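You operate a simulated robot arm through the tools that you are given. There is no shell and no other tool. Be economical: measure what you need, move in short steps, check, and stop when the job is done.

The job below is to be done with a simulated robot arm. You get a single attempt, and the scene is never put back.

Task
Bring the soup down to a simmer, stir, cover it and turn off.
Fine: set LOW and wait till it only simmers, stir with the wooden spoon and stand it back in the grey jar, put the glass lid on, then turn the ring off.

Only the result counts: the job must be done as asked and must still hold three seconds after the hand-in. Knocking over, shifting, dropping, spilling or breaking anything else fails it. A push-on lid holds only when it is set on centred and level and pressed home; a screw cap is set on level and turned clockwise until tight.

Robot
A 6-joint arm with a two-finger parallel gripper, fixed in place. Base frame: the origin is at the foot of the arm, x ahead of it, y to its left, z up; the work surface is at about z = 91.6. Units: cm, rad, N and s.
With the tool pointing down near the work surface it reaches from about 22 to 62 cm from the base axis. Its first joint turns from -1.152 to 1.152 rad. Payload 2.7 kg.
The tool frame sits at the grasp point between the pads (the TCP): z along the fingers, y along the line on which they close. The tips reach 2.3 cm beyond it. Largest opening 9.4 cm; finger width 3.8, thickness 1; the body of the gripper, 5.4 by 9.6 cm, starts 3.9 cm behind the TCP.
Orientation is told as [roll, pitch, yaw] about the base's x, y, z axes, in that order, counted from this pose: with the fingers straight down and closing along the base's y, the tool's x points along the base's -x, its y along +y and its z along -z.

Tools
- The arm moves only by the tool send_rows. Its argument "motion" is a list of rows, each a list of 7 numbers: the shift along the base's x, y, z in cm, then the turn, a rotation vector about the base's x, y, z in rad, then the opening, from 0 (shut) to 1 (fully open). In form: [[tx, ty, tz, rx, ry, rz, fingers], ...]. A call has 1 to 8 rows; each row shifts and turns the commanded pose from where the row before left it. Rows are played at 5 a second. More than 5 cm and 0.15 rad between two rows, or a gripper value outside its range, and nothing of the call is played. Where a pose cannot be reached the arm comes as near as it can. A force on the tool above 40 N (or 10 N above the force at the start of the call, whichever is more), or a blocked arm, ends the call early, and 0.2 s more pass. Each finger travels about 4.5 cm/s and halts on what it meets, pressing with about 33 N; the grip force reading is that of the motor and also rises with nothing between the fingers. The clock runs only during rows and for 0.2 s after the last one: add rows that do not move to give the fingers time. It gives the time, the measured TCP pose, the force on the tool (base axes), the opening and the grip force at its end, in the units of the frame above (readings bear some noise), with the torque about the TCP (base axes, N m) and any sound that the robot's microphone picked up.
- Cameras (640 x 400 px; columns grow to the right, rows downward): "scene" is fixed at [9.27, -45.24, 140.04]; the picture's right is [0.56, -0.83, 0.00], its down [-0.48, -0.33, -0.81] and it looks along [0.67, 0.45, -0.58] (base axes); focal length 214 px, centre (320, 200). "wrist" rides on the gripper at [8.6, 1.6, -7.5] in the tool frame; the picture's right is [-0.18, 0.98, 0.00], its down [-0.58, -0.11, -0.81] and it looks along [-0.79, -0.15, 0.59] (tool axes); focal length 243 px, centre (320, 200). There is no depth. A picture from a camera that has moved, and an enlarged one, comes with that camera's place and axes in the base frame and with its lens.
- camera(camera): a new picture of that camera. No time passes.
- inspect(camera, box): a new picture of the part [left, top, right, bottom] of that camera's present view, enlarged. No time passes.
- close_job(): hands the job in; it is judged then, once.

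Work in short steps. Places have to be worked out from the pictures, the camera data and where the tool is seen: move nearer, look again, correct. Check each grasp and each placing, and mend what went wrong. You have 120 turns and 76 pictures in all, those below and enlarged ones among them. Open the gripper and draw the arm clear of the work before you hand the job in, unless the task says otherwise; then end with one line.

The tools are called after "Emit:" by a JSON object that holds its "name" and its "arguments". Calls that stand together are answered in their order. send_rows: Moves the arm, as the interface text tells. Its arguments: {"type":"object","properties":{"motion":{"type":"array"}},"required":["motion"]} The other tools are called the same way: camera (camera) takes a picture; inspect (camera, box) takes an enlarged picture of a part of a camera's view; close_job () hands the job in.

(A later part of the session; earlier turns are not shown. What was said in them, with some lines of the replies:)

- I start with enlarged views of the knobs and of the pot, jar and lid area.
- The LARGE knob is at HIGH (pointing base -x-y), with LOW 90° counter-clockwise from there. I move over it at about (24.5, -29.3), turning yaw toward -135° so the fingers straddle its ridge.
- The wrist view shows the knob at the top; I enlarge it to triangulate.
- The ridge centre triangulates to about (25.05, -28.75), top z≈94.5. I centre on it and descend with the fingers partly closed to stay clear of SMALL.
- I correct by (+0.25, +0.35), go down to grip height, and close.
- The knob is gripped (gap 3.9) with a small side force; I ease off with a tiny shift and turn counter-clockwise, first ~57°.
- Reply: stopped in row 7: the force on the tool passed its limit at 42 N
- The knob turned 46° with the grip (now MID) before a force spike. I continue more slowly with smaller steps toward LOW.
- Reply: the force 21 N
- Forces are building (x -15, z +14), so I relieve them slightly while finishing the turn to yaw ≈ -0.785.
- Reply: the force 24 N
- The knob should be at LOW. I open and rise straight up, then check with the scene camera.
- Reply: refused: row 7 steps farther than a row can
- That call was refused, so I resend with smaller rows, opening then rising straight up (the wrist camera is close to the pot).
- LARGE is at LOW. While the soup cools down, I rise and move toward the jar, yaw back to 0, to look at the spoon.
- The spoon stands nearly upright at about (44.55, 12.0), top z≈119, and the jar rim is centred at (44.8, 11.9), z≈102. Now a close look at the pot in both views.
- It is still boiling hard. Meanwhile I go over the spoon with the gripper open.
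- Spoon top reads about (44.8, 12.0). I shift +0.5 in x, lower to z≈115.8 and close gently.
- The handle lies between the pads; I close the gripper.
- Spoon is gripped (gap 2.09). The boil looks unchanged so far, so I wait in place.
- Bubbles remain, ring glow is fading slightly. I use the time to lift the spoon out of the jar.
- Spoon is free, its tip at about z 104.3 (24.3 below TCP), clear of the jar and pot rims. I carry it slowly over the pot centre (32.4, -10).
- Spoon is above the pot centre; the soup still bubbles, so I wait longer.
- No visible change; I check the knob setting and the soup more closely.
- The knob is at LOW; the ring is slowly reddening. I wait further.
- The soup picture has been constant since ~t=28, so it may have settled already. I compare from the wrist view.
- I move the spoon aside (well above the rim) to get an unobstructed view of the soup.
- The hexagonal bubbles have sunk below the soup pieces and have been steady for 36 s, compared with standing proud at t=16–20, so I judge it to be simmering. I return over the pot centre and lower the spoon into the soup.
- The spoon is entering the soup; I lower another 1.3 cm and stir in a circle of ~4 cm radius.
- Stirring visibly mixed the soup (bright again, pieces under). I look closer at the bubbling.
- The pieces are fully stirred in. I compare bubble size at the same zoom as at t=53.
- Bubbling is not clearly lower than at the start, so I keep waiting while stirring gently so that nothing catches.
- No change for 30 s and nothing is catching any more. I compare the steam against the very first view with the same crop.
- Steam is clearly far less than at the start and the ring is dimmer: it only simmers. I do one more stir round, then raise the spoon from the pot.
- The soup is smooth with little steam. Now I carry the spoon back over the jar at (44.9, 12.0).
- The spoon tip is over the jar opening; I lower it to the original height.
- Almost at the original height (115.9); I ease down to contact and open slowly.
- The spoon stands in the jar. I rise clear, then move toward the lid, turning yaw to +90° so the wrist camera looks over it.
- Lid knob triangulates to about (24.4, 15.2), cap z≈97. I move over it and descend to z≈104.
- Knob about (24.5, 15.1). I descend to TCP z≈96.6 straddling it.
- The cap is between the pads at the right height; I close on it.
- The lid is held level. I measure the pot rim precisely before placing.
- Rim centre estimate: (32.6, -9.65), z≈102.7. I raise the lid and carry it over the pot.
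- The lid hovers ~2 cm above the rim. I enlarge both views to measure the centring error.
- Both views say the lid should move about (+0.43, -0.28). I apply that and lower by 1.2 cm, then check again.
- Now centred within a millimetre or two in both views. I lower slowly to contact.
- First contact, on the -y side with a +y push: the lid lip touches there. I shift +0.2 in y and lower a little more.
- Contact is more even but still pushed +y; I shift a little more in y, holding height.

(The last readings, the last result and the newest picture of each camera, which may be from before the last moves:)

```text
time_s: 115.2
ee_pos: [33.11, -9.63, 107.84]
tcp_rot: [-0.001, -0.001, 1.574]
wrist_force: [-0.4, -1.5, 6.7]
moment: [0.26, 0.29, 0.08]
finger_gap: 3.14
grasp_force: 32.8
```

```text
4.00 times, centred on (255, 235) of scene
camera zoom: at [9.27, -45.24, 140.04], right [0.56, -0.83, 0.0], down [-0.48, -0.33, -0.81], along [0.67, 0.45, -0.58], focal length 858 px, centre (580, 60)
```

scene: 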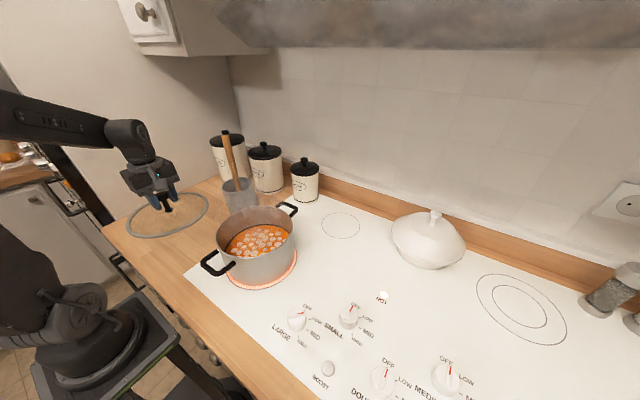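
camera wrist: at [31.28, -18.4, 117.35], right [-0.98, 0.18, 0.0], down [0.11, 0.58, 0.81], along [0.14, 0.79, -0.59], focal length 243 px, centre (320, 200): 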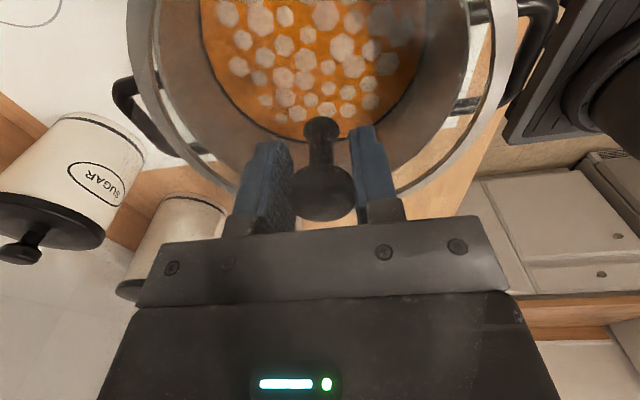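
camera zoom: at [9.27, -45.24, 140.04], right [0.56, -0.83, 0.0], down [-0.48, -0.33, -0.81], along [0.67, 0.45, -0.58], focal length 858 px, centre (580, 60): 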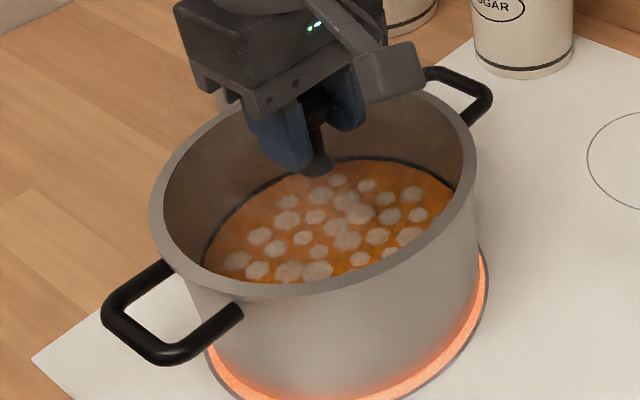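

The lid is resting level on the rim with little side force. I open the fingers and rise a bit to check.

Emit:
{"name": "send_rows", "arguments": {"motion": [[0, 0, 0, 0, 0, 0, 0.4], [0, 0, 0, 0, 0, 0, 0.55], [0, 0, 0, 0, 0, 0, 0.7], [0, 0, 0, 0, 0, 0, 0.7], [0, 0, 1, 0, 0, 0, 0.7], [0, 0, 2.5, 0, 0, 0, 0.7], [0, 0, 4, 0, 0, 0, 0.7], [0, 0, 4.5, 0, 0, 0, 0.7]]}}

Emit:
{"name": "inspect", "arguments": {"camera": "scene", "box": [200, 185, 310, 285]}}

Emit:
{"name": "camera", "arguments": {"camera": "wrist"}}

```text
time_s: 117.0
ee_pos: [33.22, -9.95, 119.81]
tcp_rot: [0.001, -0.003, 1.574]
wrist_force: [0.0, -0.1, 1.2]
moment: [0.0, -0.03, 0.0]
finger_gap: 6.59
grasp_force: 0.0
```

```text
4.00 times, centred on (255, 235) of scene
camera zoom: at [9.27, -45.24, 140.04], right [0.56, -0.83, 0.0], down [-0.48, -0.33, -0.81], along [0.67, 0.45, -0.58], focal length 858 px, centre (580, 60)
```

zoom: 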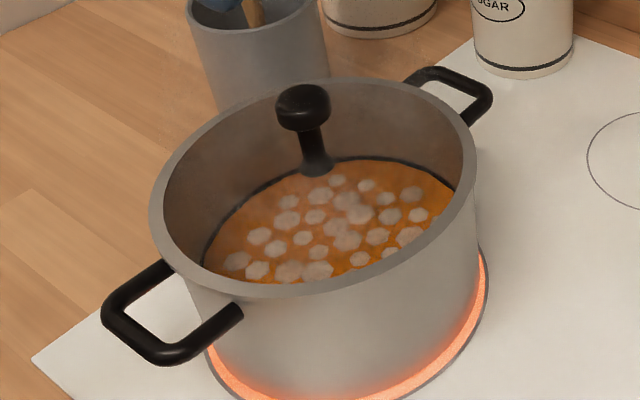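

```text
8 pictures are left
camera wrist: at [31.75, -18.58, 127.19], right [-0.98, 0.18, 0.0], down [0.11, 0.58, 0.81], along [0.14, 0.79, -0.59], focal length 243 px, centre (320, 200)
```

wrist: 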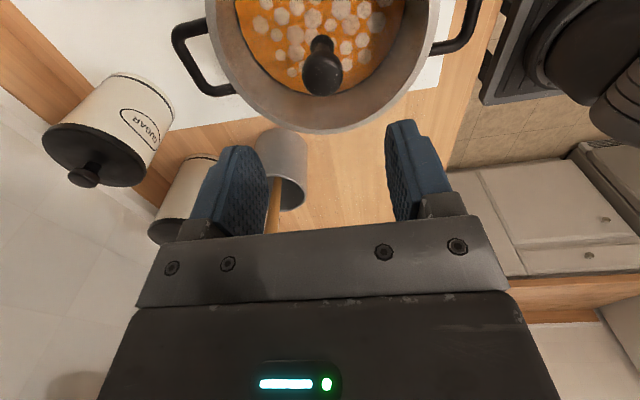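

The lid sits level and centred. Now back to the LARGE knob at (24.95, -28.55), yaw to 0.

Emit:
{"name": "send_rows", "arguments": {"motion": [[-0.75, -1.69, 0, 0, 0, -0.1432, 0.7], [-0.75, -1.69, 0, 0, 0, -0.1432, 0.7], [-0.75, -1.69, 0, 0, 0, -0.1432, 0.7], [-0.75, -1.69, 0, 0, 0, -0.1432, 0.7], [-0.75, -1.69, 0, 0, 0, -0.1432, 0.7], [-0.75, -1.69, 0, 0, 0, -0.1432, 0.7], [-0.75, -1.69, 0, 0, 0, -0.1432, 0.7], [-0.75, -1.69, 0, 0, 0, -0.1432, 0.7]]}}

Emit:
{"name": "send_rows", "arguments": {"motion": [[-0.75, -1.69, 0, 0, 0, -0.1432, 0.7], [-0.75, -1.69, 0, 0, 0, -0.1432, 0.7], [-0.75, -1.69, 0, 0, 0, -0.1432, 0.7], [0, 0, -4, 0, 0, 0, 0.75], [0, 0, -4, 0, 0, 0, 0.75], [0, 0, -4, 0, 0, 0, 0.75], [0, 0, -4, 0, 0, 0, 0.75], [0, 0, 0, 0, 0, 0, 0.75]]}}

Emit:
{"name": "camera", "arguments": {"camera": "wrist"}}

```text
time_s: 118.8
ee_pos: [27.06, -23.19, 119.73]
tcp_rot: [0.0, -0.001, 0.425]
wrist_force: [-0.5, -0.1, 0.2]
moment: [0.01, -0.05, -0.01]
finger_gap: 6.59
grasp_force: 0.1
```

```text
time_s: 120.6
ee_pos: [24.76, -28.35, 104.13]
tcp_rot: [-0.001, 0.0, -0.002]
wrist_force: [-0.7, 0.2, 0.1]
moment: [0.0, 0.0, 0.02]
finger_gap: 7.07
grasp_force: 0.0
```

```text
7 pictures are left
camera wrist: at [16.33, -26.61, 111.57], right [0.18, 0.98, 0.0], down [0.58, -0.11, 0.81], along [0.79, -0.15, -0.59], focal length 243 px, centre (320, 200)
```

wrist: 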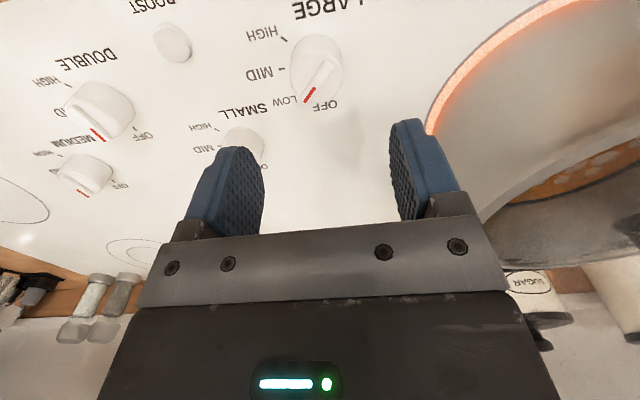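

The knob is right below (≈(24.93, -28.5)). I descend to z≈95 and close.

Emit:
{"name": "send_rows", "arguments": {"motion": [[0.1, -0.1, -2.5, 0, 0, 0, 0.75], [0, 0, -2.5, 0, 0, 0, 0.75], [0, 0, -2, 0, 0, 0, 0.75], [0, 0, -1.2, 0, 0, 0, 0.75], [0, 0, -0.9, 0, 0, 0, 0.75], [0, 0, 0, 0, 0, 0, 0.75]]}}

Emit:
{"name": "send_rows", "arguments": {"motion": [[0, 0, 0, 0, 0, 0, 0.5], [0, 0, 0, 0, 0, 0, 0.3], [0, 0, 0, 0, 0, 0, 0.1], [0, 0, 0, 0, 0, 0, 0.0], [0, 0, 0, 0, 0, 0, 0.0]]}}

```text
time_s: 122.0
ee_pos: [24.95, -28.24, 94.53]
tcp_rot: [0.0, -0.003, 0.0]
wrist_force: [0.0, 0.1, 1.4]
moment: [0.05, -0.02, 0.01]
finger_gap: 7.04
grasp_force: 0.0
```

```text
time_s: 123.2
ee_pos: [24.97, -28.59, 94.67]
tcp_rot: [-0.005, -0.006, 0.002]
wrist_force: [1.0, -31.5, -6.8]
moment: [-0.5, 0.12, -0.05]
finger_gap: 3.87
grasp_force: 44.8
```

Side force -31 N in y: the command is ~0.35 off. I relieve it before turning.

Emit:
{"name": "send_rows", "arguments": {"motion": [[0, -0.18, 0.05, 0, 0, 0, 0], [0, -0.15, 0.05, 0, 0, 0, 0], [0, 0, 0, 0, 0, 0, 0]]}}

```text
time_s: 124.0
ee_pos: [24.84, -28.48, 94.74]
tcp_rot: [0.004, -0.002, 0.002]
wrist_force: [16.9, -1.5, -19.0]
moment: [-0.34, -0.52, -0.02]
finger_gap: 3.86
grasp_force: 44.8
```

Relieved in y; now small friction loads in x and z. I compensate slightly and turn counter-clockwise in small steps.

Emit:
{"name": "send_rows", "arguments": {"motion": [[0.1, 0, -0.1, 0, 0, 0, 0], [0, 0, 0, 0, 0, 0.08, 0], [0, 0, 0, 0, 0, 0.08, 0], [0, 0, 0, 0, 0, 0.08, 0], [0, 0, 0, 0, 0, 0.08, 0], [0, 0, 0, 0, 0, 0.08, 0]]}}

Emit:
{"name": "send_rows", "arguments": {"motion": [[0, 0, 0, 0, 0, 0.08, 0], [0, 0, 0, 0, 0, 0.08, 0], [0, 0, 0, 0, 0, 0.08, 0], [0, 0, 0, 0, 0, 0.08, 0], [0, 0, 0, 0, 0, 0.05, 0], [0, 0, 0, 0, 0, 0, 0]]}}

Emit:
{"name": "inspect", "arguments": {"camera": "wrist", "box": [180, 60, 500, 260]}}

```text
time_s: 125.4
ee_pos: [25.0, -28.71, 94.71]
tcp_rot: [0.005, 0.003, 0.402]
wrist_force: [-8.0, 28.3, 21.9]
moment: [0.93, -0.27, -0.02]
finger_gap: 3.84
grasp_force: 44.9
```

```text
time_s: 126.8
ee_pos: [24.95, -28.63, 94.7]
tcp_rot: [0.007, -0.001, 0.769]
wrist_force: [-9.1, 21.3, 5.6]
moment: [0.86, -0.29, -1.05]
finger_gap: 3.88
grasp_force: 44.7
```

```text
2.00 times, centred on (340, 160) of wrist
camera zoom: at [17.77, -33.47, 102.08], right [-0.55, 0.83, 0.01], down [0.5, 0.32, 0.81], along [0.67, 0.45, -0.59], focal length 485 px, centre (280, 280)
```

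zoom: 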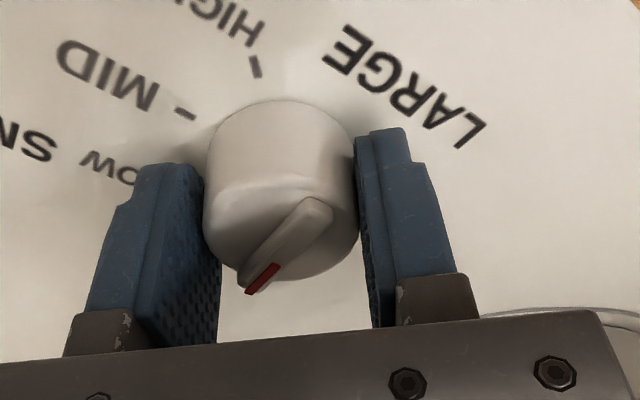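

A z torque of -1.05 N·m shows the OFF stop is reached. I release, rise straight up and check.

Emit:
{"name": "send_rows", "arguments": {"motion": [[0, 0, 0, 0, 0, 0, 0.4], [0, 0, 0, 0, 0, 0, 0.7], [0, 0, 0, 0, 0, 0, 0.7], [0, 0, 2, 0, 0, 0, 0.7], [0, 0, 4, 0, 0, 0, 0.7], [0, 0, 4, 0, 0, 0, 0.7], [0, 0, 4, 0, 0, 0, 0.7], [0, 0, 4, 0, 0, 0, 0.7]]}}

Emit:
{"name": "send_rows", "arguments": {"motion": [[0, 2, 4, 0, 0, -0.1, 0.7], [0, 2, 4, 0, 0, -0.1, 0.7], [0, 4, 2, 0, 0, -0.1, 0.7], [0, 4, 0, 0, 0, -0.1, 0.7], [0, 4, 0, 0, 0, -0.1, 0.7], [0, 4, 0, 0, 0, -0.1, 0.7], [0, 4, 0, 0, 0, -0.1, 0.7], [0, 4, 0, 0, 0, 0, 0.7]]}}

Emit:
{"name": "inspect", "arguments": {"camera": "scene", "box": [240, 280, 400, 380]}}

Emit:
{"name": "camera", "arguments": {"camera": "scene"}}

```text
time_s: 128.6
ee_pos: [25.29, -28.49, 112.86]
tcp_rot: [0.0, -0.002, 0.769]
wrist_force: [-0.3, 0.1, -0.1]
moment: [-0.03, 0.01, 0.0]
finger_gap: 6.56
grasp_force: 0.0
```

```text
time_s: 130.4
ee_pos: [25.04, -0.79, 122.94]
tcp_rot: [-0.001, -0.001, 0.072]
wrist_force: [-0.5, 1.1, -0.9]
moment: [-0.02, 0.0, -0.01]
finger_gap: 6.6
grasp_force: 0.1
```

```text
4.00 times, centred on (320, 330) of scene
camera zoom: at [9.27, -45.24, 140.04], right [0.56, -0.83, 0.0], down [-0.48, -0.33, -0.81], along [0.67, 0.45, -0.58], focal length 858 px, centre (320, -320)
```

zoom: 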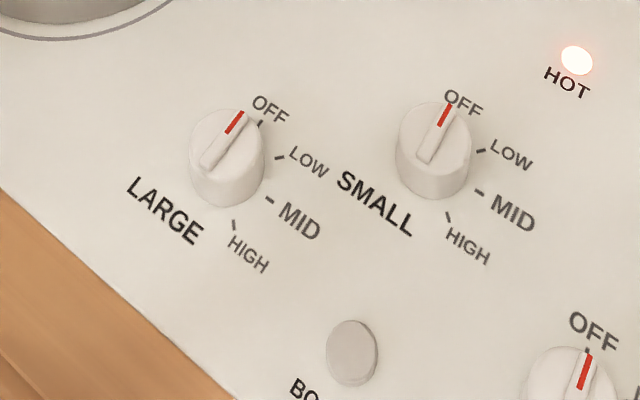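

```text
4 pictures are left
```

scene: 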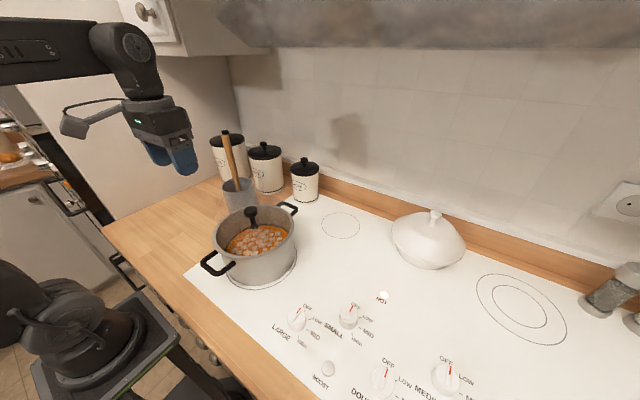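

The knob is at OFF and the ring no longer glows. One last look at the lid and the spoon.

Emit:
{"name": "inspect", "arguments": {"camera": "scene", "box": [180, 120, 330, 290]}}

```text
2.35 times, centred on (255, 205) of scene
camera zoom: at [9.27, -45.24, 140.04], right [0.56, -0.83, 0.0], down [-0.48, -0.33, -0.81], along [0.67, 0.45, -0.58], focal length 505 px, centre (473, 188)
```

zoom: 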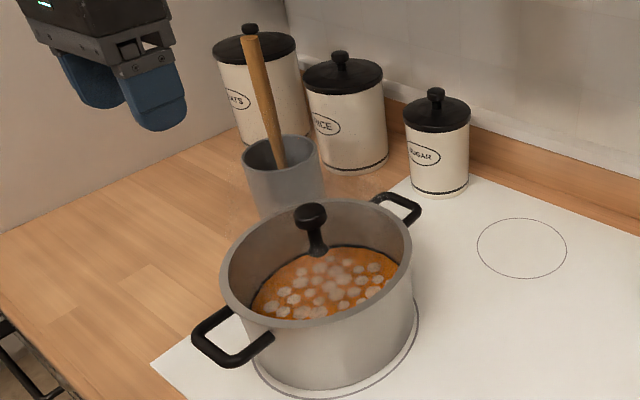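

The lid is centred and level, the spoon stands in the jar, the ring is off, and the arm is clear, so I hand the job in.

Emit:
{"name": "close_job", "arguments": {}}

```text
The job is handed in.
```

The ring went to LOW, the soup was stirred, the spoon is back in the grey jar, the glass lid is on level, and the ring is off. I judged the simmer by the drop in steam, because the bubbles themselves never visibly shrank.
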